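You operate a simulated robot arm through the tools that you are given. There is no shell and no other tool. Be economical: measure what you need, move in short steps, check, and stop when the job is done.

You run a simulated two-armed robot. Do the job below in one go: nothing can be reset, and whatever is moved stays where it is left.

TASK
Hold the drip pan on the clear stretch of the work table steady with one hand, lift the glue brush out of it with the other and set it down on the clear stretch of the work table.

The check looks at the end state, three seconds after you hand in, the way a careful person would. Anything else that was tipped, shoved, dropped, spilled or broken makes it a failure.

THE ROBOT
Two 6-joint arms with two-finger parallel grippers on one trunk, on a base that drives. Base frame: it is fixed to the floor where the robot stands at the start and does not move with it; the origin is under the middle of the robot, x ahead of it, y to its left, z up. Units: m, degrees, N and s.
The left shoulder is at the start at [0.28, 0.185, 1.005], the right one opposite. With the tool pointing down near the work surface each hand reaches from about 0.56 to 0.94 m from the robot's upright axis, wherever it stands, measured 20 degrees to its own side. Places, roughly: clear stretch of the work table [0.5, 0.1, 0.8]. Payload 1.57 kg a hand.
The TCP of each hand is the grasp point between the finger pads, 0.03 m short of the fingertips. In the tool frame z runs along the fingers and y along their closing line. Largest opening 0.08 m; finger width 0.017, thickness 0.012; the body of the gripper, 0.04 by 0.082 m, starts 0.08 m behind the TCP.
Orientation is that of the tool frame in the base frame, as a unit quaternion [w, x, y, z]. With the fingers straight down and closing along the base's y, the tool's x points along the base's -x, its y along +y and its z along -z.

THE INTERFACE
- The arms move only by the tool move_arm. It takes "left_steps", "right_steps" or both (then of equal length, played together; a hand with none holds still); each is a list of rows, each an object (a shift or turn left out is 0, a gripper value left out holds the last) with "claw": the closure, from 0 (fully open) to 1 (shut); "xyz": the shift along the tool's x, y, z in m, a list of three; "dr": the turn, a rotation vector about the tool's x, y, z in degrees, a list of three. In form: [{"claw": claw, "xyz": [x, y, z], "dr": [rx, ry, rz]}, ...]. A call has 1 to 10 rows; each row is the pose to reach, as a shift and turn from the pose commanded when the call began, along the tool's axes at that moment. Rows are played at 5 a second. More than 0.05 m and 8.6 degrees between two rows, or a gripper value outside its range, and nothing of the call is played. Where a pose cannot be reached the arm comes as near as it can. A force on the tool above 40 N (or 10 N above the force at the start of the call, whichever is more), or a blocked arm, ends the call early, and 0.2 s more pass. Each finger travels about 0.153 m/s and halts on what it meets, pressing with about 43 N; the grip force reading is that of the motor and also rises with nothing between the fingers. The clock runs only during rows and for 0.2 s after the last one: add rows that repeat a pose to give the fingers time. It gives the time, the measured TCP pose, the force on the tool (base axes), the opening and the grip force at its end, in the units of the frame above (readings bear some noise), with the torque about the TCP (base axes, N m) and any sound that the robot's microphone picked up.
- Cameras (640 x 400 px; columns grow to the right, rows downward): "scene" is now at [0.2477, 0.0299, 1.4283]; the picture's right is [0.30, -0.95, 0.00], its down [-0.79, -0.25, -0.56] and it looks along [0.54, 0.17, -0.83] (base axes); focal length 214 px, centre (320, 200). "left" rides on the left gripper at [0.072, 0.007, -0.122] in its tool frame; the picture's right is [-0.09, 1.00, 0.00], its down [-0.84, -0.08, -0.54] and it looks along [-0.54, -0.05, 0.84] (tool axes); focal length 238 px, centre (320, 200). "right" rides on the right gripper at [0.072, -0.007, -0.122] in its tool frame; the picture's right is [0.09, 1.00, 0.00], its down [-0.84, 0.08, -0.54] and it looks along [-0.54, 0.05, 0.84] (tool axes); focal length 238 px, centre (320, 200). There is no depth. A picture from a camera that has moved, and an enlarged one, comes with that camera's place and axes in the base frame and with its lens. The place of the scene camera against the robot may be out by one fixed shift of up to 0.025 m in any direction.
- capture(camera): a new picture of that camera. It takes no simulated time.
- move_column(by): slides the trunk up (or, below 0, down) by that many m; the arms and the scene camera ride with it, the base frame stays. It gives what a move gives, with no picture.
- base_move(legs): drives the robot by 1 to 6 legs, each [ahead, turn to the left] in m and degrees, along the robot's own axes; the way and the turn of a leg run together, so that a leg with both is an arc; at most 1.5 m and 180 degrees a leg. The arms and the cameras ride along, it lands a little off, and it stops where it bumps. It gives what a move gives.
- turn_head(pan, tilt): turns the head with the scene camera to pan (to the left, within 86 degrees either way) and tilt (down, from -29 to 69), counted from straight ahead of the robot. It gives what a move gives.
- enlarge(camera, box): a new picture of the part [left, top, right, bottom] of that camera's present view, enlarged. It takes no simulated time.
- close_job(): hands the job in; it is judged then, once.

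Go step by step. Nothing tells you exact positions but the pictures and the camera data: compare them with the known pose of the tool, close in by small moves and look again before you grip or let go. The budget is 120 turns and 100 pictures, counting those below and the enlarged ones. Unless the task says otherwise, let go and move clear before handing in, and close with one line.

The tools are called after ">>>" by a JSON object that holds its "api" and its "payload". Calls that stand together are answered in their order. move_arm: Moves the arms, as the interface text tells. Its arguments: {"type":"object","properties":{"left_steps":{"type":"array","items":{"type":"object","properties":{"claw":{"type":"number"},"xyz":{"type":"array","items":{"type":"number"}},"dr":{"type":"array","items":{"type":"number"}}}}},"right_steps":{"type":"array","items":{"type":"object","properties":{"claw":{"type":"number"},"xyz":{"type":"array","items":{"type":"number"}},"dr":{"type":"array","items":{"type":"number"}}}}}},"required":[]} The other tools are called the same way: move_column (by) slides the trunk up or down; base_move (legs) drives the base; turn_head (pan, tilt) turns the head that bears the scene camera; capture (camera) takes a picture; enlarge (camera, box) takes an enlarged picture of a part of a camera's view; close_job () hands the job in.

At the start:

```text
t: 0.0
left_position: [0.518, 0.32, 1.1852]
left_ee_rot: [0.001, 0.0, 1.0, 0.0]
left_force: [-0.5, -0.1, 0.1]
left_torque: [0.0, 0.0, 0.02]
left_grip_width: 0.08
left_gripper_force: 0.1
right_position: [0.5846, -0.1719, 1.1342]
right_ee_rot: [0.001, -0.001, 1.0, 0.0]
right_force: [0.6, 0.1, 0.3]
right_torque: [0.01, 0.02, 0.02]
right_grip_width: 0.08
right_gripper_force: 0.1
trunk travel left (down, up): [-0.7, 0.29]
robot x, y, heading: [0.0002, 0.0017, 0.0]
head pan, tilt: [17.4, 55.7]
```

scene: 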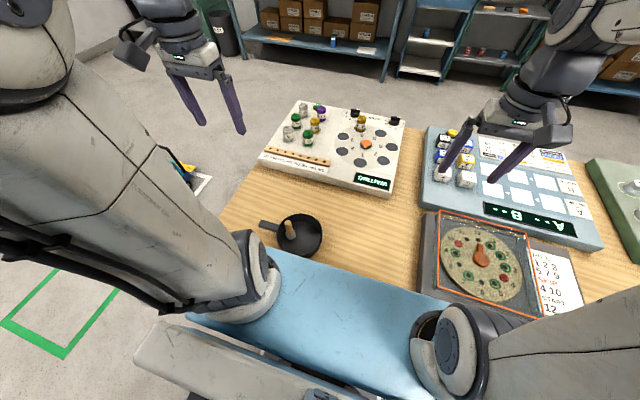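
right: 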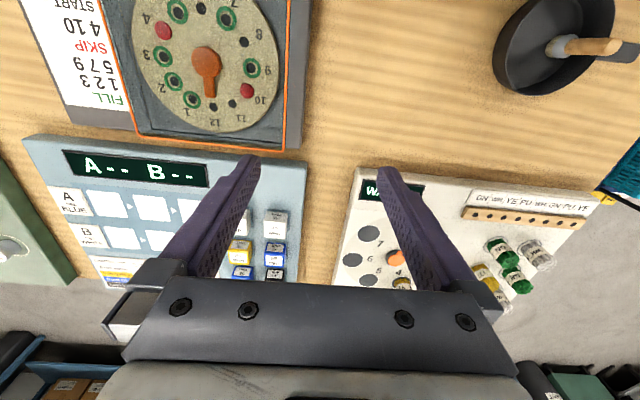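
left: 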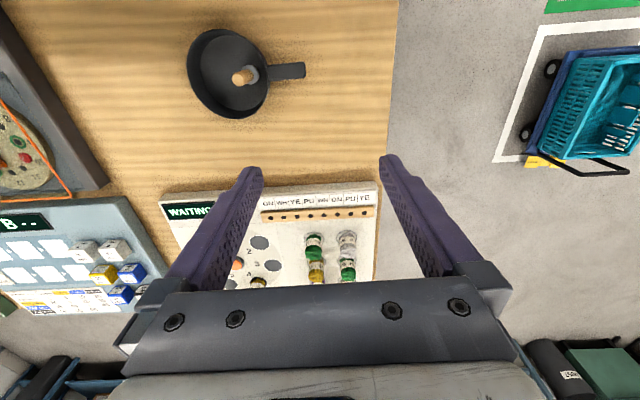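

The drip pan is the black dish near [0.51, 0.18], its handle pointing to the left (+y), with a brush standing in it. I'll look closer first.

>>> {"api": "enlarge", "payload": {"camera": "scene", "box": [240, 190, 350, 260]}}

>>> {"api": "enlarge", "payload": {"camera": "left", "box": [160, 10, 320, 110]}}

>>> {"api": "enlarge", "payload": {"camera": "right", "box": [480, 0, 640, 100]}}

```text
5.71 times, centred on (295, 225) of scene
camera zoom: at [0.2477, 0.0299, 1.4283], right [0.3, -0.95, 0.0], down [-0.79, -0.25, -0.56], along [0.54, 0.17, -0.83], focal length 1226 px, centre (463, 57)
```

zoom: 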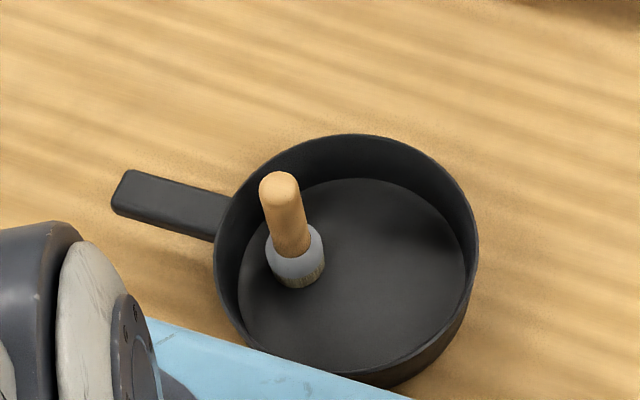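

```text
4.00 times, centred on (240, 60) of left
camera zoom: at [0.4474, 0.3264, 1.3068], right [0.09, 1.0, 0.0], down [0.84, -0.08, 0.54], along [0.54, -0.05, -0.84], focal length 953 px, centre (640, 760)
```

zoom: 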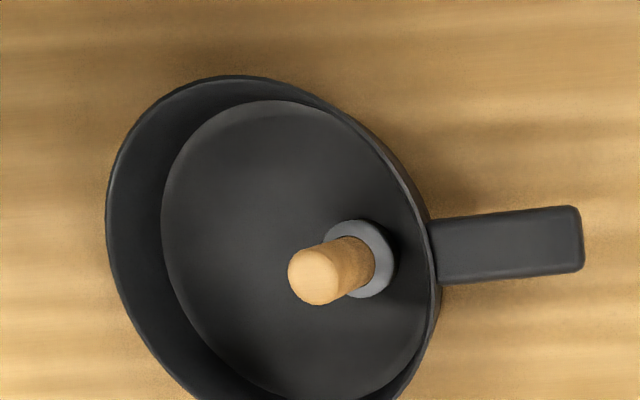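

```text
4.00 times, centred on (560, 50) of right
camera zoom: at [0.5123, -0.1791, 1.2558], right [-0.09, 1.0, 0.0], down [0.84, 0.08, 0.54], along [0.54, 0.05, -0.84], focal length 953 px, centre (-640, 800)
```

zoom: 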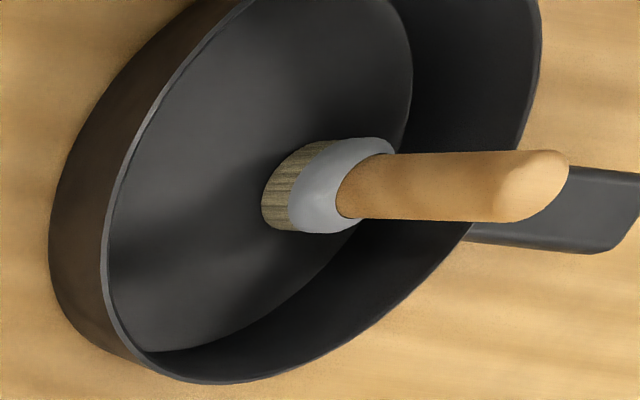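

Triangulating from the wrist cameras, the brush stands upright at about (0.478, 0.197) with its top at z≈0.892. The pan's centre is about (0.48, 0.163), radius ≈0.067. That is too close for the arms, so I'll back off a little first.

>>> {"api": "base_move", "payload": {"legs": [[-0.16, 0]]}}

>>> {"api": "capture", "payload": {"camera": "scene"}}

>>> {"api": "capture", "payload": {"camera": "left"}}

>>> {"api": "capture", "payload": {"camera": "right"}}

```text
t: 1.4
left_position: [0.3575, 0.3201, 1.1849]
left_ee_rot: [0.0, -0.002, 1.0, 0.0]
left_force: [-0.3, 0.4, -0.9]
left_torque: [-0.01, 0.01, 0.02]
left_grip_width: 0.0803
left_gripper_force: 0.0
right_position: [0.4241, -0.1701, 1.1359]
right_ee_rot: [0.0, -0.002, 1.0, 0.0]
right_force: [-0.6, 0.5, 0.3]
right_torque: [-0.02, 0.05, -0.01]
right_grip_width: 0.0798
right_gripper_force: 0.1
trunk travel left (down, up): [-0.7, 0.29]
robot x, y, heading: [-0.1609, -0.0002, 0.1]
head pan, tilt: [17.4, 55.7]
```

```text
93 pictures are left
camera scene: at [0.0871, 0.0303, 1.4282], right [0.3, -0.95, 0.0], down [-0.79, -0.25, -0.56], along [0.54, 0.17, -0.83], focal length 214 px, centre (320, 200)
```

scene: 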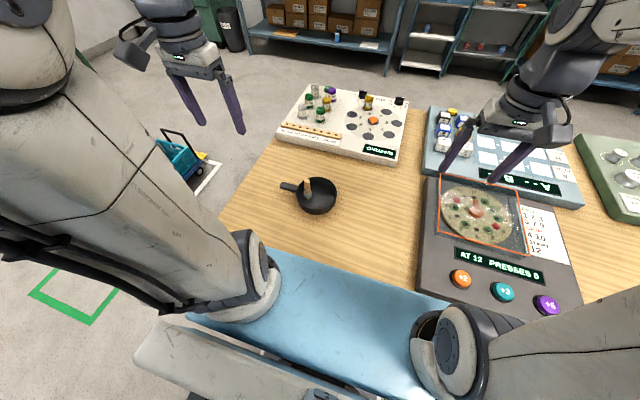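

```text
92 pictures are left
camera left: at [0.2859, 0.3274, 1.3067], right [0.09, 1.0, 0.0], down [0.84, -0.08, 0.54], along [0.54, -0.05, -0.84], focal length 238 px, centre (320, 200)
```

left: 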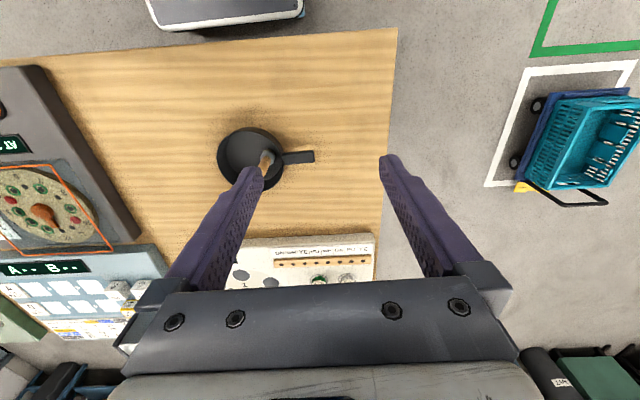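

```text
91 pictures are left
camera right: at [0.3522, -0.1779, 1.2557], right [-0.09, 1.0, 0.0], down [0.84, 0.08, 0.54], along [0.54, 0.05, -0.84], focal length 238 px, centre (320, 200)
```

right: 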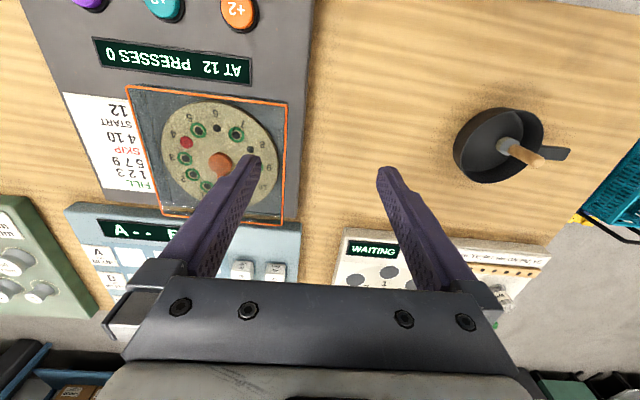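

The table around the pan is clear. I'll bring the right hand, tilted with its wrist outward, above the pan's right rim, then look.

>>> {"api": "move_arm", "payload": {"right_steps": [{"xyz": [-0.008, 0.035, 0.02], "dr": [-3, 0, 0]}, {"xyz": [-0.016, 0.07, 0.04], "dr": [-6, 0, 0]}, {"xyz": [-0.024, 0.105, 0.06], "dr": [-9, 0, 0]}, {"xyz": [-0.032, 0.14, 0.08], "dr": [-12, 0, 0]}, {"xyz": [-0.04, 0.175, 0.1], "dr": [-15, 0, 0]}, {"xyz": [-0.048, 0.2, 0.12], "dr": [-18, 0, 0]}, {"xyz": [-0.056, 0.22, 0.14], "dr": [-20, 0, 0]}, {"xyz": [-0.056, 0.22, 0.156], "dr": [-20, 0, 0]}]}}

>>> {"api": "capture", "payload": {"camera": "right"}}

>>> {"api": "capture", "payload": {"camera": "left"}}

```text
t: 3.2
left_position: [0.357, 0.3198, 1.1852]
left_ee_rot: [0.0, -0.001, 1.0, 0.0]
left_force: [0.2, 0.6, 0.1]
left_torque: [-0.05, -0.02, -0.01]
left_grip_width: 0.0798
left_gripper_force: 0.1
right_position: [0.4785, 0.0508, 0.9806]
right_ee_rot: [0.0, -0.002, 0.985, 0.173]
right_force: [-0.3, 0.2, -0.7]
right_torque: [0.04, 0.0, -0.01]
right_grip_width: 0.0801
right_gripper_force: 0.1
trunk travel left (down, up): [-0.7, 0.29]
robot x, y, heading: [-0.1638, -0.001, 0.1]
head pan, tilt: [17.4, 55.7]
```

```text
90 pictures are left
camera right: at [0.4066, 0.0015, 1.0909], right [-0.09, 0.94, 0.34], down [0.84, -0.11, 0.54], along [0.54, 0.34, -0.77], focal length 238 px, centre (320, 200)
```

right: 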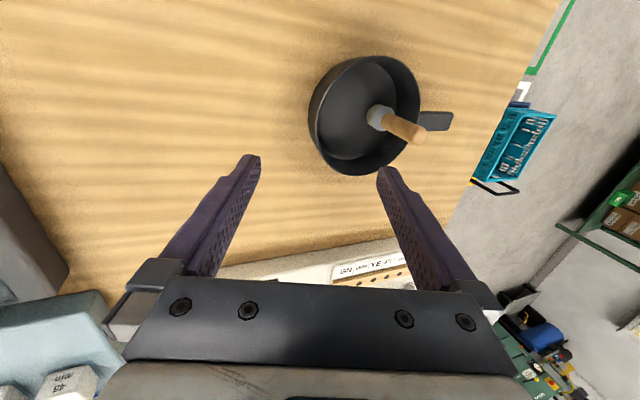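

```text
89 pictures are left
camera left: at [0.2855, 0.3274, 1.3068], right [0.09, 1.0, 0.0], down [0.84, -0.08, 0.54], along [0.54, -0.05, -0.84], focal length 238 px, centre (320, 200)
```

left: 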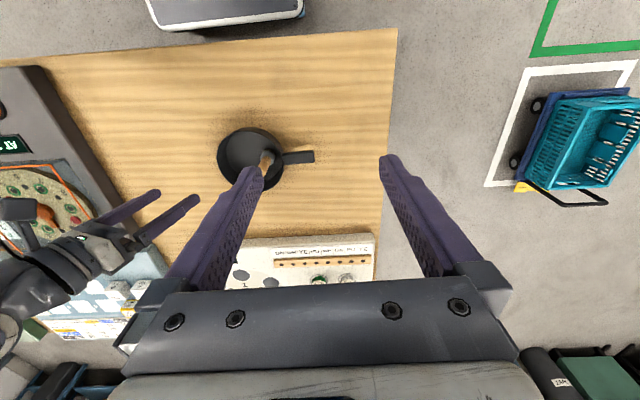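

Pose and pictures agree on the brush. Next I'll enlarge to pin down the rim's near side.

>>> {"api": "enlarge", "payload": {"camera": "right", "box": [300, 50, 460, 180]}}

>>> {"api": "enlarge", "payload": {"camera": "left", "box": [200, 110, 328, 190]}}

```text
3.08 times, centred on (380, 115) of right
camera zoom: at [0.4066, 0.0015, 1.0909], right [-0.09, 0.94, 0.34], down [0.84, -0.11, 0.54], along [0.54, 0.34, -0.77], focal length 733 px, centre (135, 462)
```

zoom: 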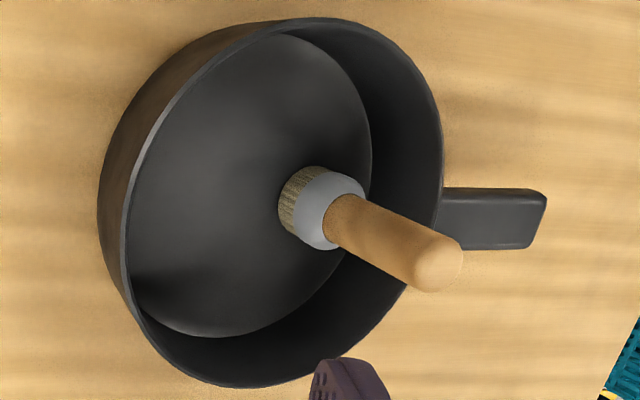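

```text
5.00 times, centred on (264, 150) of left
camera zoom: at [0.2855, 0.3274, 1.3068], right [0.09, 1.0, 0.0], down [0.84, -0.08, 0.54], along [0.54, -0.05, -0.84], focal length 1192 px, centre (600, 450)
```

zoom: 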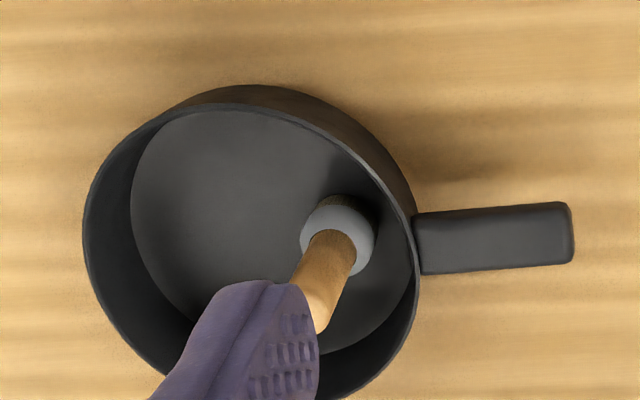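

The rim's right edge is at (0.478, 0.096, 0.842) with a near-vertical wall. I'll straighten the right hand above it, and begin turning the left hand 90° so the two grippers have room.

>>> {"api": "move_arm", "payload": {"right_steps": [{"xyz": [0, 0.004, 0.02], "dr": [5, 0, 0]}, {"xyz": [0, 0.008, 0.045], "dr": [10, 0, 0]}, {"xyz": [0, 0.012, 0.07], "dr": [15, 0, 0]}, {"xyz": [0, 0.0168, 0.0913], "dr": [20, 0, 0]}, {"xyz": [0, 0.0168, 0.0913], "dr": [20, 0, 0]}]}}

>>> {"api": "move_arm", "payload": {"left_steps": [{"xyz": [-0.012, -0.005, 0.012], "dr": [0, 0, 8.5]}, {"xyz": [-0.024, -0.01, 0.024], "dr": [0, 0, 17]}, {"xyz": [-0.036, -0.015, 0.036], "dr": [0, 0, 25.5]}, {"xyz": [-0.048, -0.02, 0.048], "dr": [0, 0, 34]}, {"xyz": [-0.06, -0.025, 0.06], "dr": [0, 0, 42.5]}, {"xyz": [-0.072, -0.03, 0.072], "dr": [0, 0, 51]}, {"xyz": [-0.084, -0.035, 0.084], "dr": [0, 0, 59.5]}, {"xyz": [-0.096, -0.04, 0.096], "dr": [0, 0, 68]}, {"xyz": [-0.108, -0.045, 0.108], "dr": [0, 0, 76.5]}, {"xyz": [-0.12, -0.05, 0.12], "dr": [0, 0, 85]}]}}

>>> {"api": "capture", "payload": {"camera": "right"}}

>>> {"api": "capture", "payload": {"camera": "left"}}

>>> {"api": "capture", "payload": {"camera": "scene"}}

```text
t: 4.4
left_position: [0.3577, 0.3207, 1.1845]
left_ee_rot: [0.0, -0.002, 1.0, 0.0]
left_force: [-0.6, -0.1, 0.5]
left_torque: [-0.01, -0.04, -0.01]
left_grip_width: 0.0801
left_gripper_force: 0.0
right_position: [0.4795, 0.0965, 0.9007]
right_ee_rot: [0.001, -0.001, 1.0, -0.001]
right_force: [1.2, -0.1, -0.1]
right_torque: [0.0, 0.02, -0.01]
right_grip_width: 0.0802
right_gripper_force: 0.1
trunk travel left (down, up): [-0.7, 0.29]
robot x, y, heading: [-0.1617, 0.0028, 0.2]
head pan, tilt: [17.4, 55.7]
```

```text
t: 6.6
left_position: [0.4747, 0.2707, 1.0637]
left_ee_rot: [0.0, 0.676, 0.737, 0.001]
left_force: [0.5, 0.5, -0.2]
left_torque: [-0.04, 0.0, 0.02]
left_grip_width: 0.08
left_gripper_force: 0.0
right_position: [0.4792, 0.0961, 0.9005]
right_ee_rot: [0.0, -0.002, 1.0, 0.0]
right_force: [-1.3, -0.2, 0.1]
right_torque: [0.0, -0.02, 0.0]
right_grip_width: 0.0801
right_gripper_force: 0.1
trunk travel left (down, up): [-0.7, 0.29]
robot x, y, heading: [-0.1644, -0.0028, 0.4]
head pan, tilt: [17.4, 55.7]
```

```text
86 pictures are left
camera right: at [0.4069, 0.0894, 1.021], right [-0.09, 1.0, 0.0], down [0.84, 0.08, 0.54], along [0.54, 0.05, -0.84], focal length 238 px, centre (320, 200)
```

right: 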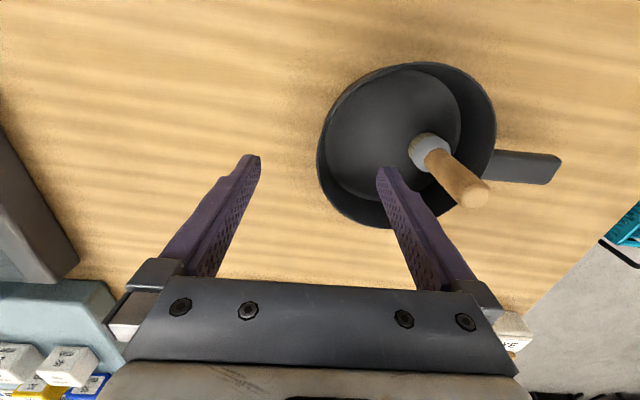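

```text
85 pictures are left
camera left: at [0.4764, 0.3432, 1.1861], right [1.0, 0.0, 0.0], down [0.0, -0.84, 0.54], along [0.0, -0.54, -0.84], focal length 238 px, centre (320, 200)
```

left: 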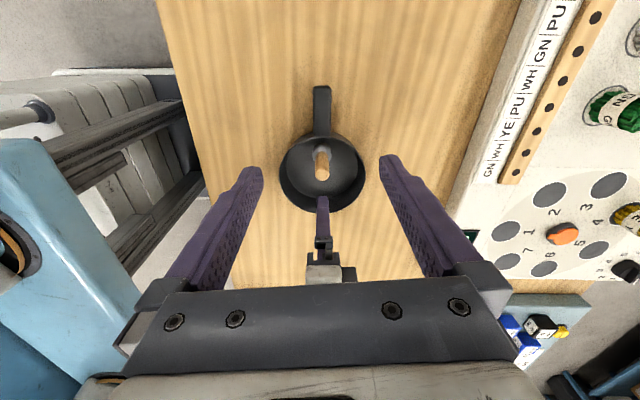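

```text
84 pictures are left
camera scene: at [0.0865, 0.0304, 1.4283], right [0.3, -0.95, 0.0], down [-0.79, -0.25, -0.56], along [0.54, 0.17, -0.83], focal length 214 px, centre (320, 200)
```

scene: 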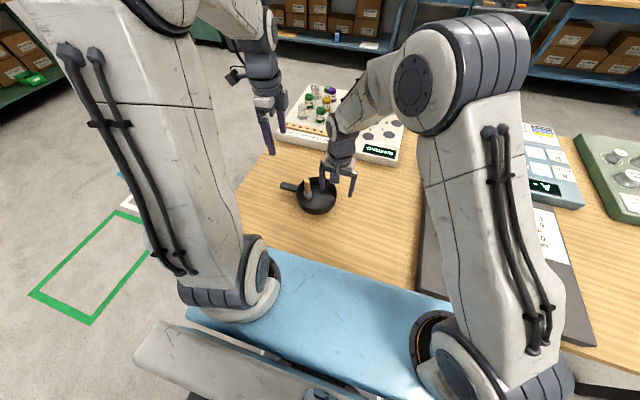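

The right hand is centred over the rim edge. I'll lower it so the fingers straddle the wall.

>>> {"api": "move_arm", "payload": {"right_steps": [{"xyz": [0, -0.001, 0.02]}, {"xyz": [0, -0.001, 0.04]}, {"xyz": [0, -0.001, 0.052]}, {"xyz": [0, -0.001, 0.052]}]}}

>>> {"api": "capture", "payload": {"camera": "right"}}

>>> {"api": "enlarge", "payload": {"camera": "left", "box": [260, 80, 388, 300]}}

```text
t: 7.6
left_position: [0.4747, 0.2711, 1.0637]
left_ee_rot: [0.0, 0.675, 0.738, 0.0]
left_force: [0.7, 0.4, -1.0]
left_torque: [0.0, -0.02, 0.01]
left_grip_width: 0.0799
left_gripper_force: 0.0
right_position: [0.4782, 0.0952, 0.8464]
right_ee_rot: [0.0, -0.001, 1.0, 0.0]
right_force: [0.5, 0.6, -0.4]
right_torque: [0.04, 0.0, 0.0]
right_grip_width: 0.0799
right_gripper_force: 0.0
trunk travel left (down, up): [-0.7, 0.29]
robot x, y, heading: [-0.1618, -0.0013, 0.2]
head pan, tilt: [17.4, 55.7]
```

```text
83 pictures are left
camera right: at [0.4069, 0.0876, 0.9677], right [-0.09, 1.0, 0.0], down [0.84, 0.08, 0.54], along [0.54, 0.05, -0.84], focal length 238 px, centre (320, 200)
```

right: 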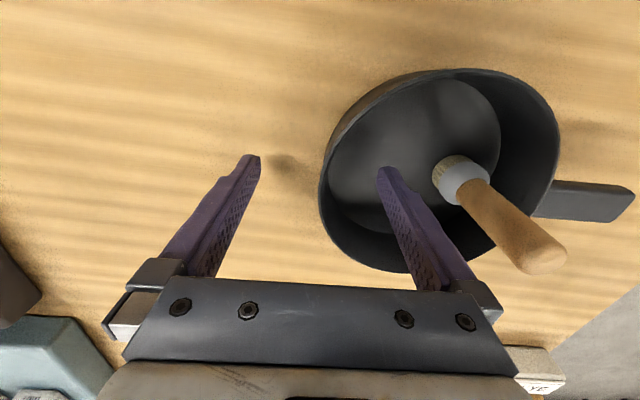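

```text
1.82 times, centred on (324, 190) of left
camera zoom: at [0.4763, 0.3433, 1.1862], right [1.0, 0.0, 0.0], down [0.0, -0.84, 0.54], along [0.0, -0.54, -0.84], focal length 433 px, centre (313, 218)
```

zoom: 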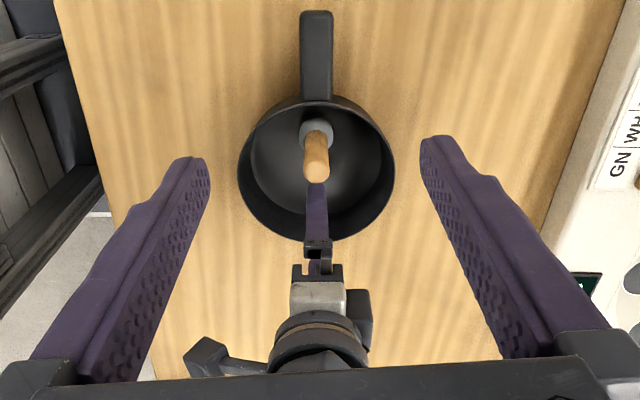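

The fingers straddle the wall evenly. I'll close the right gripper gradually.

>>> {"api": "move_arm", "payload": {"right_steps": [{"claw": 0.5}, {"claw": 0.75}, {"claw": 0.88}, {"claw": 0.94}, {"claw": 1.0}, {"claw": 1.0}]}}

>>> {"api": "capture", "payload": {"camera": "right"}}

```text
t: 9.0
left_position: [0.4753, 0.2703, 1.066]
left_ee_rot: [0.0, 0.674, 0.739, 0.0]
left_force: [0.5, -0.2, -0.2]
left_torque: [-0.04, 0.01, -0.01]
left_grip_width: 0.08
left_gripper_force: 0.0
right_position: [0.4794, 0.095, 0.8481]
right_ee_rot: [0.0, -0.001, 1.0, 0.001]
right_force: [0.1, -0.2, 7.6]
right_torque: [0.88, 0.13, 0.02]
right_grip_width: 0.0081
right_gripper_force: 27.2
trunk travel left (down, up): [-0.7, 0.29]
robot x, y, heading: [-0.1582, -0.0014, 0.0]
head pan, tilt: [17.4, 55.7]
```

```text
81 pictures are left
camera right: at [0.4068, 0.0878, 0.9683], right [-0.09, 1.0, 0.0], down [0.84, 0.08, 0.54], along [0.54, 0.05, -0.84], focal length 238 px, centre (320, 200)
```

right: 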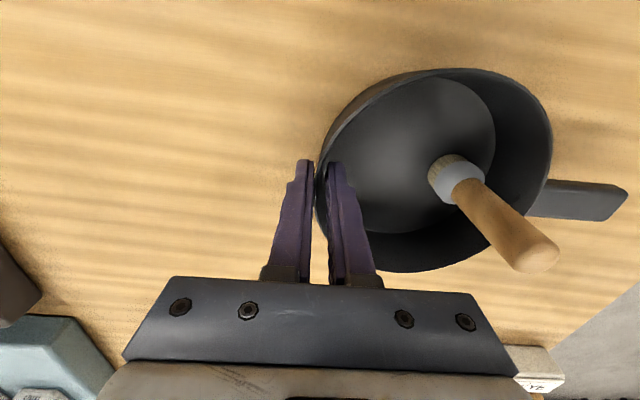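

The pan rim is held (8 mm wall). Now I'll bring the left hand to a pre-grasp above the brush, leaning slightly away from the right hand.

>>> {"api": "move_arm", "payload": {"left_steps": [{"xyz": [-0.014, -0.0008, 0.025], "dr": [0, -4, 1.2], "claw": 0.2}, {"xyz": [-0.028, -0.0015, 0.05], "dr": [0, -8, 2.5]}, {"xyz": [-0.042, -0.0022, 0.08], "dr": [0, -12, 3.7]}, {"xyz": [-0.0567, -0.003, 0.11], "dr": [0, -15, 5]}, {"xyz": [-0.0567, -0.003, 0.116], "dr": [0, -15, 5]}]}}

>>> {"api": "capture", "payload": {"camera": "left"}}

>>> {"api": "capture", "payload": {"camera": "right"}}

>>> {"api": "capture", "payload": {"camera": "scene"}}

```text
t: 10.2
left_position: [0.4767, 0.2164, 0.9485]
left_ee_rot: [0.097, 0.7, 0.702, -0.088]
left_force: [-0.5, -0.8, -0.4]
left_torque: [0.02, 0.0, 0.0]
left_grip_width: 0.0641
left_gripper_force: 0.1
right_position: [0.4788, 0.0958, 0.8479]
right_ee_rot: [-0.001, -0.001, 1.0, 0.0]
right_force: [-0.1, -0.1, 5.6]
right_torque: [0.68, -0.08, -0.01]
right_grip_width: 0.008
right_gripper_force: 26.3
trunk travel left (down, up): [-0.7, 0.29]
robot x, y, heading: [-0.1633, 0.0018, 0.3]
head pan, tilt: [17.4, 55.7]
```

```text
80 pictures are left
camera left: at [0.4837, 0.3168, 1.048], right [1.0, -0.09, 0.04], down [-0.08, -0.67, 0.74], along [-0.04, -0.74, -0.67], focal length 238 px, centre (320, 200)
```

left: 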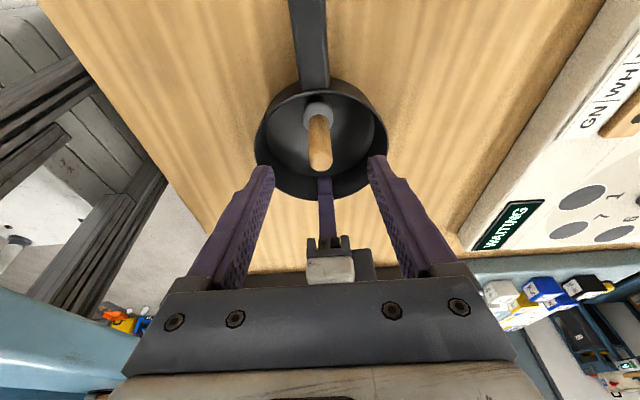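

```text
79 pictures are left
camera right: at [0.4067, 0.0877, 0.968], right [-0.09, 1.0, 0.0], down [0.84, 0.08, 0.54], along [0.54, 0.05, -0.84], focal length 238 px, centre (320, 200)
```

right: 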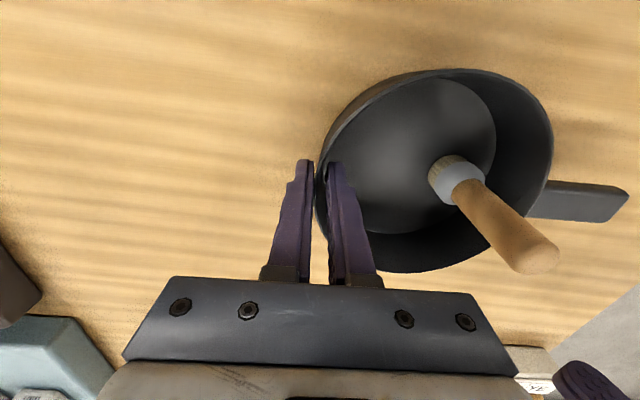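

```text
78 pictures are left
camera scene: at [0.0864, 0.0303, 1.4283], right [0.3, -0.95, 0.0], down [-0.79, -0.25, -0.56], along [0.54, 0.17, -0.83], focal length 214 px, centre (320, 200)
```

scene: 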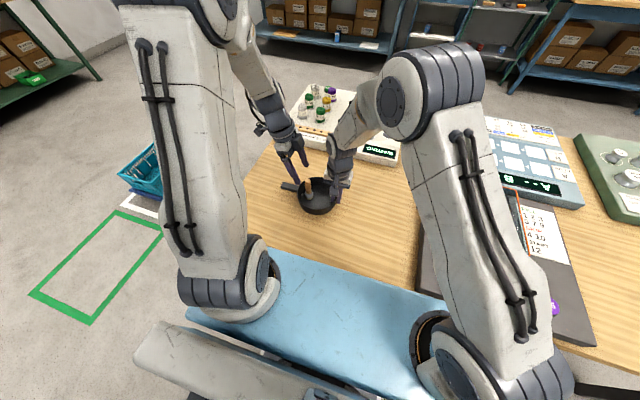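

The brush is lined up between the left fingers. I'll move in along the tool axis halfway, then fully.

>>> {"api": "move_arm", "payload": {"left_steps": [{"xyz": [-0.0015, 0.0005, 0.02]}, {"xyz": [-0.0028, 0.0005, 0.04]}, {"xyz": [-0.0028, 0.0005, 0.06]}, {"xyz": [-0.0028, 0.0005, 0.08]}, {"xyz": [-0.0028, 0.0005, 0.08]}]}}

>>> {"api": "capture", "payload": {"camera": "left"}}

>>> {"api": "capture", "payload": {"camera": "right"}}

>>> {"api": "enlarge", "payload": {"camera": "scene", "box": [240, 80, 400, 230]}}

```text
t: 11.4
left_position: [0.4802, 0.1893, 0.8704]
left_ee_rot: [0.097, 0.7, 0.702, -0.087]
left_force: [-1.0, 0.2, 0.2]
left_torque: [0.0, 0.02, -0.04]
left_grip_width: 0.0639
left_gripper_force: 0.0
right_position: [0.478, 0.0942, 0.8476]
right_ee_rot: [0.0, -0.001, 1.0, 0.0]
right_force: [0.1, 0.0, 5.9]
right_torque: [0.8, -0.05, 0.0]
right_grip_width: 0.008
right_gripper_force: 26.9
trunk travel left (down, up): [-0.7, 0.29]
robot x, y, heading: [-0.163, -0.0004, 0.2]
head pan, tilt: [17.4, 55.7]
```

```text
77 pictures are left
camera left: at [0.4858, 0.2897, 0.9707], right [1.0, -0.09, 0.04], down [-0.08, -0.67, 0.74], along [-0.04, -0.74, -0.67], focal length 238 px, centre (320, 200)
```

left: 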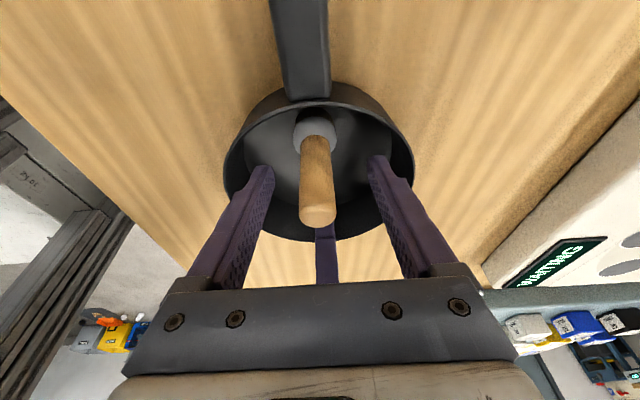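

```text
76 pictures are left
camera right: at [0.4067, 0.0876, 0.968], right [-0.09, 1.0, 0.0], down [0.84, 0.08, 0.54], along [0.54, 0.05, -0.84], focal length 238 px, centre (320, 200)
```

right: 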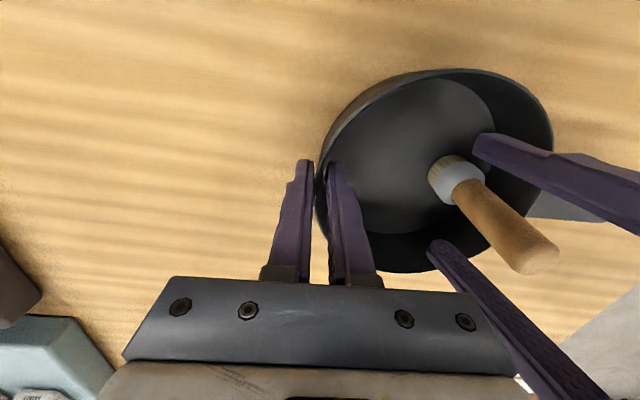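

```text
2.67 times, centred on (320, 155) of scene
camera zoom: at [0.0864, 0.0303, 1.4283], right [0.3, -0.95, 0.0], down [-0.79, -0.25, -0.56], along [0.54, 0.17, -0.83], focal length 572 px, centre (320, 320)
```

zoom: 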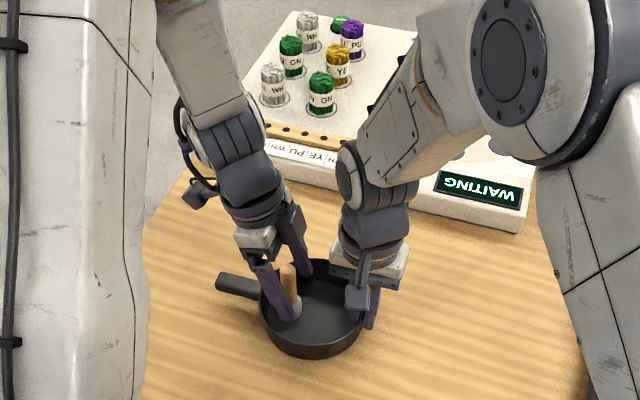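

The brush handle sits between the left fingers, so I'll close gently.

>>> {"api": "move_arm", "payload": {"left_steps": [{"claw": 0.45, "xyz": [0, -0.001, 0]}, {"claw": 0.6, "xyz": [0, -0.001, 0]}, {"claw": 0.7, "xyz": [0, -0.001, 0]}, {"claw": 0.8, "xyz": [0, -0.001, 0]}, {"claw": 0.9, "xyz": [0, -0.001, 0]}, {"claw": 0.9, "xyz": [0, -0.001, 0]}]}}

>>> {"api": "capture", "payload": {"camera": "left"}}

>>> {"api": "capture", "payload": {"camera": "right"}}

```text
t: 12.8
left_position: [0.4793, 0.1898, 0.872]
left_ee_rot: [0.096, 0.7, 0.702, -0.088]
left_force: [-1.8, 0.5, 2.4]
left_torque: [0.05, 0.09, -0.03]
left_grip_width: 0.019
left_gripper_force: 33.0
right_position: [0.4793, 0.0936, 0.8466]
right_ee_rot: [0.0, -0.002, 1.0, 0.0]
right_force: [-0.1, -0.3, 5.9]
right_torque: [0.75, 0.02, -0.01]
right_grip_width: 0.0082
right_gripper_force: 27.3
trunk travel left (down, up): [-0.7, 0.29]
robot x, y, heading: [-0.1594, 0.0031, 0.1]
head pan, tilt: [17.4, 55.7]
```

```text
74 pictures are left
camera left: at [0.4849, 0.2903, 0.9711], right [1.0, -0.09, 0.04], down [-0.08, -0.67, 0.74], along [-0.04, -0.74, -0.67], focal length 238 px, centre (320, 200)
```

left: 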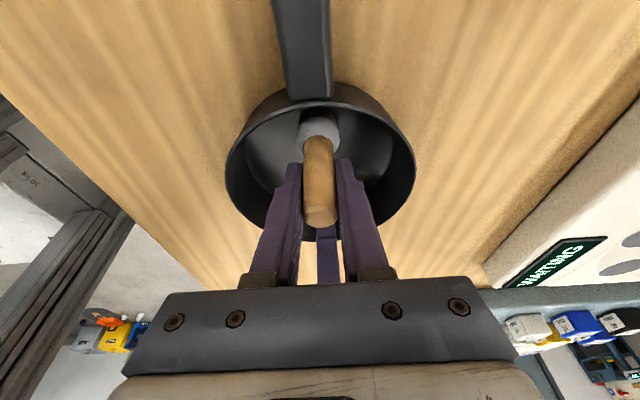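

```text
73 pictures are left
camera right: at [0.4066, 0.0876, 0.968], right [-0.09, 1.0, 0.0], down [0.84, 0.08, 0.54], along [0.54, 0.05, -0.84], focal length 238 px, centre (320, 200)
```

right: 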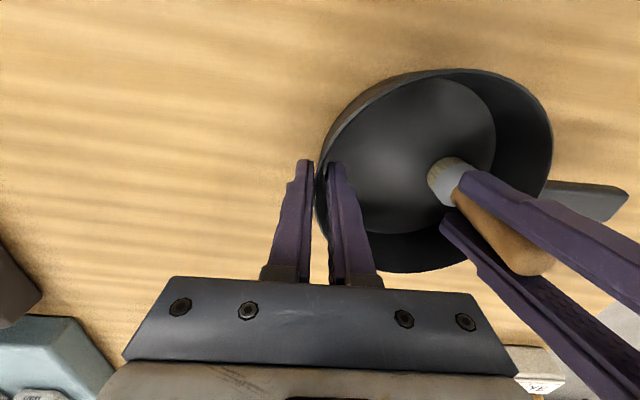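

The brush is gripped (19 mm). I'll lift it straight up slowly while the right hand holds the pan.

>>> {"api": "move_arm", "payload": {"left_steps": [{"xyz": [-0.0026, 0, -0.0097]}, {"xyz": [-0.0052, 0, -0.0193]}, {"xyz": [-0.0078, 0, -0.029]}, {"xyz": [-0.0117, 0, -0.0435]}, {"xyz": [-0.0155, 0, -0.058]}, {"xyz": [-0.0194, 0, -0.0725]}, {"xyz": [-0.0246, 0, -0.0918]}, {"xyz": [-0.0246, 0, -0.0918]}]}}

>>> {"api": "capture", "payload": {"camera": "left"}}

>>> {"api": "capture", "payload": {"camera": "right"}}

```text
t: 14.6
left_position: [0.4798, 0.1899, 0.9681]
left_ee_rot: [0.097, 0.701, 0.701, -0.088]
left_force: [1.2, 0.4, -0.2]
left_torque: [0.01, -0.01, -0.01]
left_grip_width: 0.0183
left_gripper_force: 33.0
right_position: [0.4791, 0.0947, 0.8472]
right_ee_rot: [0.001, -0.002, 1.0, 0.0]
right_force: [0.1, -0.3, 6.5]
right_torque: [0.76, -0.01, -0.03]
right_grip_width: 0.0078
right_gripper_force: 27.4
trunk travel left (down, up): [-0.7, 0.29]
robot x, y, heading: [-0.1574, -0.0066, 0.2]
head pan, tilt: [17.4, 55.7]
```

```text
72 pictures are left
camera left: at [0.4847, 0.2901, 1.0677], right [1.0, -0.09, 0.04], down [-0.08, -0.67, 0.74], along [-0.04, -0.74, -0.67], focal length 238 px, centre (320, 200)
```

left: 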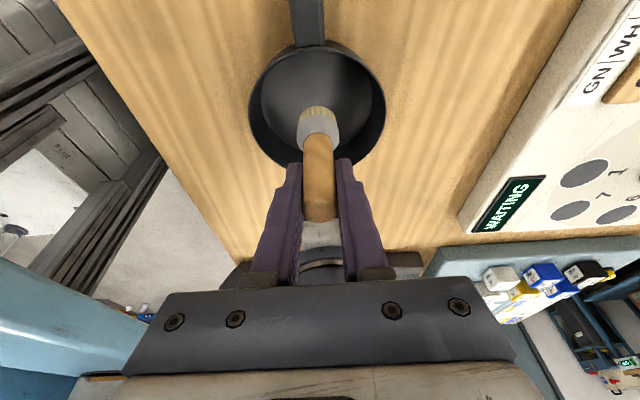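

```text
71 pictures are left
camera right: at [0.4067, 0.0876, 0.968], right [-0.09, 1.0, 0.0], down [0.84, 0.08, 0.54], along [0.54, 0.05, -0.84], focal length 238 px, centre (320, 200)
```

right: 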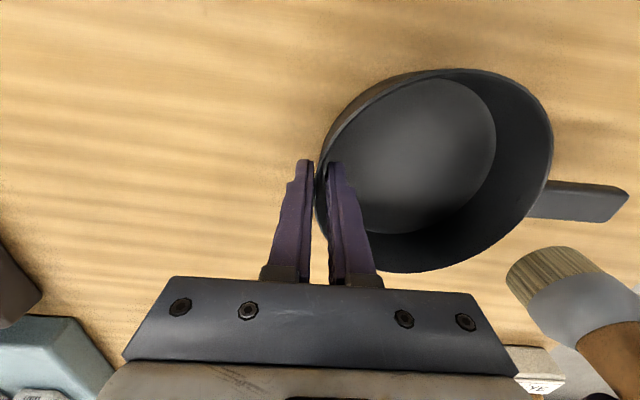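

The brush is out and the pan hasn't moved. Next I'll carry it forward to clear table at about (0.62, 0.22).

>>> {"api": "move_arm", "payload": {"left_steps": [{"xyz": [0.006, 0.035, -0.002]}, {"xyz": [0.014, 0.07, -0.004]}, {"xyz": [0.022, 0.105, -0.006]}, {"xyz": [0.029, 0.14, -0.0078]}, {"xyz": [0.029, 0.14, -0.0078]}]}}

>>> {"api": "capture", "payload": {"camera": "left"}}

>>> {"api": "enlarge", "payload": {"camera": "scene", "box": [240, 80, 400, 230]}}

>>> {"api": "capture", "payload": {"camera": "right"}}

```text
t: 15.8
left_position: [0.6207, 0.2189, 0.9695]
left_ee_rot: [0.096, 0.7, 0.703, -0.088]
left_force: [0.1, 0.0, -0.8]
left_torque: [-0.01, 0.0, -0.01]
left_grip_width: 0.0184
left_gripper_force: 33.0
right_position: [0.4788, 0.0951, 0.8462]
right_ee_rot: [0.0, -0.002, 1.0, 0.0]
right_force: [-0.4, -1.0, 5.4]
right_torque: [0.74, -0.03, 0.0]
right_grip_width: 0.0081
right_gripper_force: 26.8
trunk travel left (down, up): [-0.7, 0.29]
robot x, y, heading: [-0.163, 0.0016, 0.2]
head pan, tilt: [17.4, 55.7]
```

```text
70 pictures are left
camera left: at [0.6259, 0.3196, 1.0677], right [1.0, -0.09, 0.03], down [-0.08, -0.67, 0.74], along [-0.04, -0.74, -0.67], focal length 238 px, centre (320, 200)
```

left: 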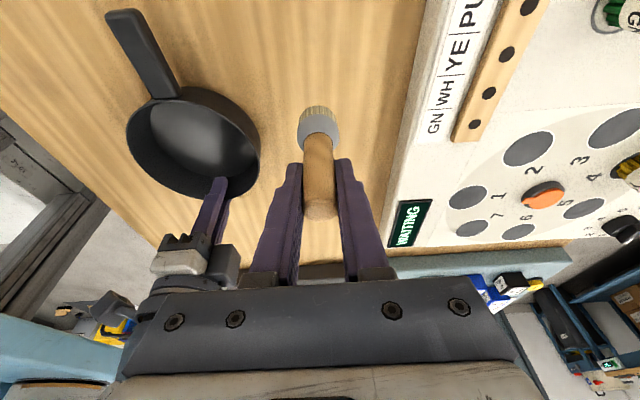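

```text
2.67 times, centred on (320, 155) of scene
camera zoom: at [0.0864, 0.0303, 1.4283], right [0.3, -0.95, 0.0], down [-0.79, -0.25, -0.56], along [0.54, 0.17, -0.83], focal length 572 px, centre (320, 320)
```

zoom: 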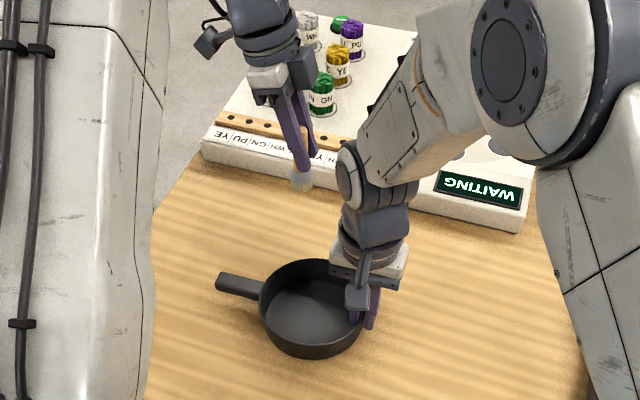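

```text
68 pictures are left
camera right: at [0.4066, 0.0876, 0.968], right [-0.09, 1.0, 0.0], down [0.84, 0.08, 0.54], along [0.54, 0.05, -0.84], focal length 238 px, centre (320, 200)
```

right: 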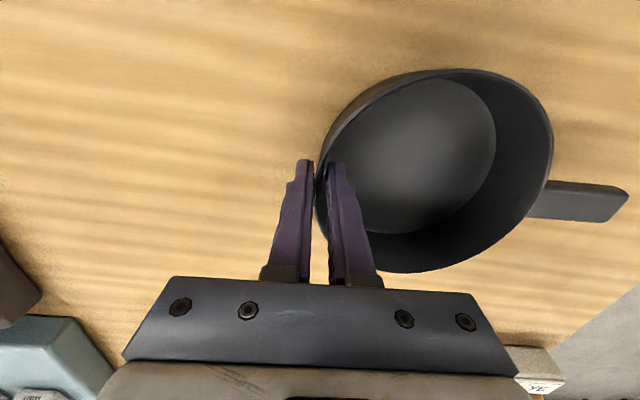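

The spot is clear (the board edge is ~0.11 m away). I'll lower most of the way, then feel for the table.

>>> {"api": "move_arm", "payload": {"left_steps": [{"xyz": [0.0065, 0, 0.0242]}, {"xyz": [0.013, 0, 0.0483]}, {"xyz": [0.0181, 0, 0.0676]}, {"xyz": [0.0233, 0, 0.0869]}, {"xyz": [0.0233, 0, 0.0869]}]}}

>>> {"api": "move_arm", "payload": {"left_steps": [{"xyz": [0.0008, 0, 0.0029]}, {"xyz": [0.0016, 0, 0.0058]}, {"xyz": [0.0021, 0, 0.0077]}, {"xyz": [0.0021, 0, 0.0077]}]}}

>>> {"api": "capture", "payload": {"camera": "left"}}

>>> {"api": "enlarge", "payload": {"camera": "scene", "box": [270, 110, 350, 160]}}

```text
t: 17.0
left_position: [0.6208, 0.2201, 0.8785]
left_ee_rot: [0.096, 0.701, 0.701, -0.088]
left_force: [0.3, -0.1, -1.4]
left_torque: [0.0, 0.01, 0.01]
left_grip_width: 0.0189
left_gripper_force: 32.9
right_position: [0.4794, 0.0949, 0.8469]
right_ee_rot: [-0.001, -0.002, 1.0, 0.0]
right_force: [0.6, -1.1, 6.0]
right_torque: [0.75, 0.01, -0.05]
right_grip_width: 0.0079
right_gripper_force: 27.2
trunk travel left (down, up): [-0.7, 0.29]
robot x, y, heading: [-0.159, 0.0002, 0.2]
head pan, tilt: [17.4, 55.7]
```

```text
t: 18.0
left_position: [0.6195, 0.2223, 0.8717]
left_ee_rot: [0.096, 0.7, 0.702, -0.089]
left_force: [0.1, -0.8, 1.4]
left_torque: [-0.05, 0.05, 0.04]
left_grip_width: 0.0187
left_gripper_force: 33.2
right_position: [0.4793, 0.0959, 0.8488]
right_ee_rot: [0.0, -0.002, 1.0, 0.0]
right_force: [0.3, -0.1, 5.7]
right_torque: [0.76, 0.06, -0.01]
right_grip_width: 0.0079
right_gripper_force: 27.2
trunk travel left (down, up): [-0.7, 0.29]
robot x, y, heading: [-0.16, -0.0049, 0.4]
head pan, tilt: [17.4, 55.7]
```

```text
67 pictures are left
camera left: at [0.6253, 0.3233, 0.9707], right [1.0, -0.09, 0.04], down [-0.08, -0.67, 0.74], along [-0.04, -0.74, -0.67], focal length 238 px, centre (320, 200)
```

left: 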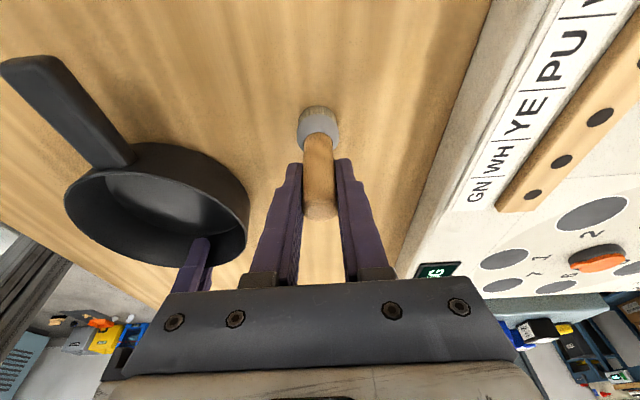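

```text
8.00 times, centred on (310, 135) of scene
camera zoom: at [0.0864, 0.0303, 1.4284], right [0.3, -0.95, 0.0], down [-0.79, -0.25, -0.56], along [0.54, 0.17, -0.83], focal length 1716 px, centre (400, 720)
```

zoom: 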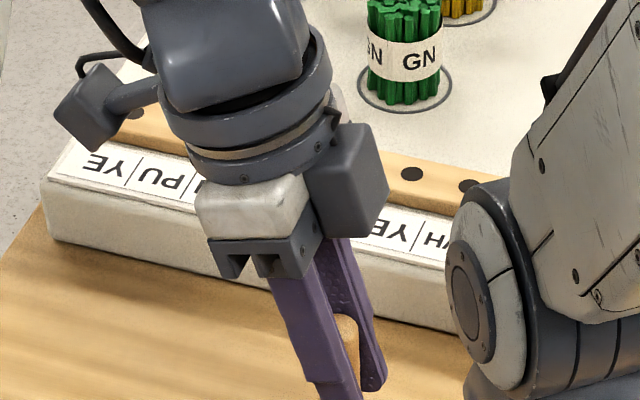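

No clear contact yet, so I'll keep going down in millimetre steps.

>>> {"api": "move_arm", "payload": {"left_steps": [{"xyz": [0.0003, 0, 0.001]}, {"xyz": [0.0005, 0, 0.0019]}, {"xyz": [0.0005, 0, 0.0019]}]}}

>>> {"api": "move_arm", "payload": {"left_steps": [{"xyz": [0.0003, 0, 0.001]}, {"xyz": [0.0005, 0, 0.0019]}, {"xyz": [0.0005, 0, 0.0019]}]}}

>>> {"api": "enlarge", "payload": {"camera": "left", "box": [270, 80, 370, 230]}}

```text
t: 18.8
left_position: [0.6192, 0.2219, 0.8708]
left_ee_rot: [0.097, 0.7, 0.702, -0.087]
left_force: [-0.6, 2.5, 20.8]
left_torque: [0.26, 0.25, -0.05]
left_grip_width: 0.0184
left_gripper_force: 33.3
right_position: [0.4775, 0.0954, 0.8487]
right_ee_rot: [0.001, -0.001, 1.0, 0.0]
right_force: [0.5, 1.0, 4.6]
right_torque: [0.71, 0.03, -0.04]
right_grip_width: 0.0078
right_gripper_force: 26.7
trunk travel left (down, up): [-0.7, 0.29]
robot x, y, heading: [-0.1573, -0.0005, -0.1]
head pan, tilt: [17.4, 55.7]
```

```text
t: 19.6
left_position: [0.6183, 0.2221, 0.8698]
left_ee_rot: [0.097, 0.7, 0.702, -0.086]
left_force: [3.8, 2.9, 25.1]
left_torque: [0.27, -0.02, -0.03]
left_grip_width: 0.0188
left_gripper_force: 33.0
right_position: [0.4787, 0.0954, 0.8483]
right_ee_rot: [0.001, -0.002, 1.0, 0.0]
right_force: [-1.1, 1.7, 5.2]
right_torque: [0.86, 0.04, 0.02]
right_grip_width: 0.0079
right_gripper_force: 26.6
trunk travel left (down, up): [-0.7, 0.29]
robot x, y, heading: [-0.162, 0.0003, 0.2]
head pan, tilt: [17.4, 55.7]
```

```text
2.67 times, centred on (320, 155) of left
camera zoom: at [0.6246, 0.3224, 0.969], right [1.0, -0.08, 0.04], down [-0.09, -0.67, 0.74], along [-0.04, -0.74, -0.67], focal length 636 px, centre (320, 320)
```

zoom: 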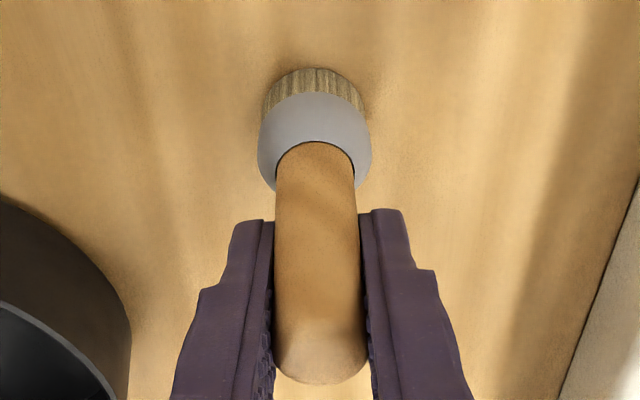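

The brush is standing on the table and being pressed. I'll ease off the pressure.

>>> {"api": "move_arm", "payload": {"left_steps": [{"xyz": [-0.0003, 0, -0.001]}, {"xyz": [-0.0006, 0, -0.0024]}, {"xyz": [-0.0006, 0, -0.0024]}]}}

```text
t: 20.4
left_position: [0.6182, 0.2211, 0.8698]
left_ee_rot: [0.096, 0.7, 0.702, -0.088]
left_force: [4.6, 0.3, 10.5]
left_torque: [-0.02, -0.2, -0.01]
left_grip_width: 0.0188
left_gripper_force: 32.9
right_position: [0.4787, 0.0956, 0.8479]
right_ee_rot: [0.0, -0.002, 1.0, 0.0]
right_force: [0.4, 0.9, 5.0]
right_torque: [0.84, 0.0, 0.04]
right_grip_width: 0.0082
right_gripper_force: 26.7
trunk travel left (down, up): [-0.7, 0.29]
robot x, y, heading: [-0.1601, -0.0012, -0.1]
head pan, tilt: [17.4, 55.7]
```

>>> {"api": "move_arm", "payload": {"left_steps": [{"xyz": [-0.0003, 0, -0.001]}, {"xyz": [-0.0003, 0, -0.001]}]}}

>>> {"api": "enlarge", "payload": {"camera": "left", "box": [270, 80, 370, 230]}}

```text
t: 21.0
left_position: [0.6174, 0.2223, 0.8682]
left_ee_rot: [0.096, 0.7, 0.702, -0.089]
left_force: [0.0, -0.7, 0.1]
left_torque: [-0.01, 0.0, 0.02]
left_grip_width: 0.0187
left_gripper_force: 33.3
right_position: [0.4793, 0.0945, 0.8487]
right_ee_rot: [0.0, -0.002, 1.0, 0.0]
right_force: [-0.3, -0.3, 6.0]
right_torque: [0.78, -0.19, -0.01]
right_grip_width: 0.0083
right_gripper_force: 27.1
trunk travel left (down, up): [-0.7, 0.29]
robot x, y, heading: [-0.163, -0.0026, 0.0]
head pan, tilt: [17.4, 55.7]
```

```text
2.67 times, centred on (320, 155) of left
camera zoom: at [0.6244, 0.3231, 0.9689], right [1.0, -0.09, 0.03], down [-0.08, -0.67, 0.74], along [-0.04, -0.74, -0.67], focal length 636 px, centre (320, 320)
```

zoom: 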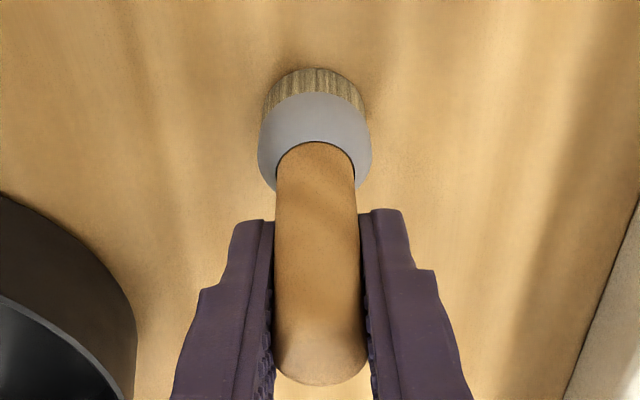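

The load is near zero with the brush just touching the table, so I'll open the left fingers gradually.

>>> {"api": "move_arm", "payload": {"left_steps": [{"claw": 0.76}, {"claw": 0.73}, {"claw": 0.68}, {"claw": 0.6}, {"claw": 0.45}, {"claw": 0.3}, {"claw": 0.15}, {"claw": 0.15}]}}

>>> {"api": "enlarge", "payload": {"camera": "left", "box": [220, 80, 420, 230]}}

```text
t: 22.8
left_position: [0.6193, 0.221, 0.8714]
left_ee_rot: [0.097, 0.701, 0.701, -0.088]
left_force: [-0.8, 0.1, -0.9]
left_torque: [0.0, 0.04, 0.03]
left_grip_width: 0.0679
left_gripper_force: 0.1
right_position: [0.4783, 0.095, 0.8469]
right_ee_rot: [0.001, -0.001, 1.0, -0.001]
right_force: [-0.7, -1.4, 6.2]
right_torque: [0.75, 0.04, 0.0]
right_grip_width: 0.0079
right_gripper_force: 26.7
trunk travel left (down, up): [-0.7, 0.29]
robot x, y, heading: [-0.1579, 0.0, 0.3]
head pan, tilt: [17.4, 55.7]
```

```text
2.67 times, centred on (320, 155) of left
camera zoom: at [0.6253, 0.3231, 0.9704], right [1.0, -0.09, 0.04], down [-0.08, -0.67, 0.74], along [-0.04, -0.74, -0.67], focal length 636 px, centre (320, 320)
```

zoom: 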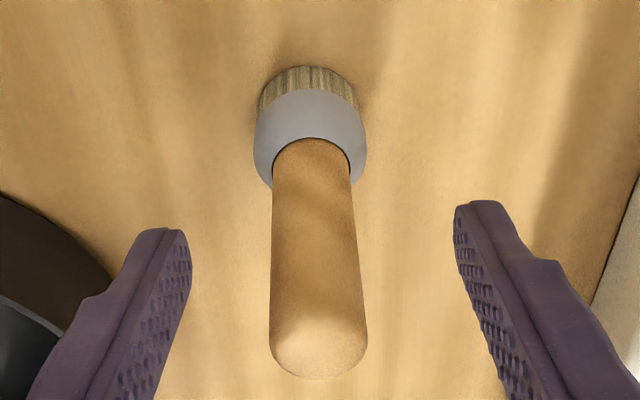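

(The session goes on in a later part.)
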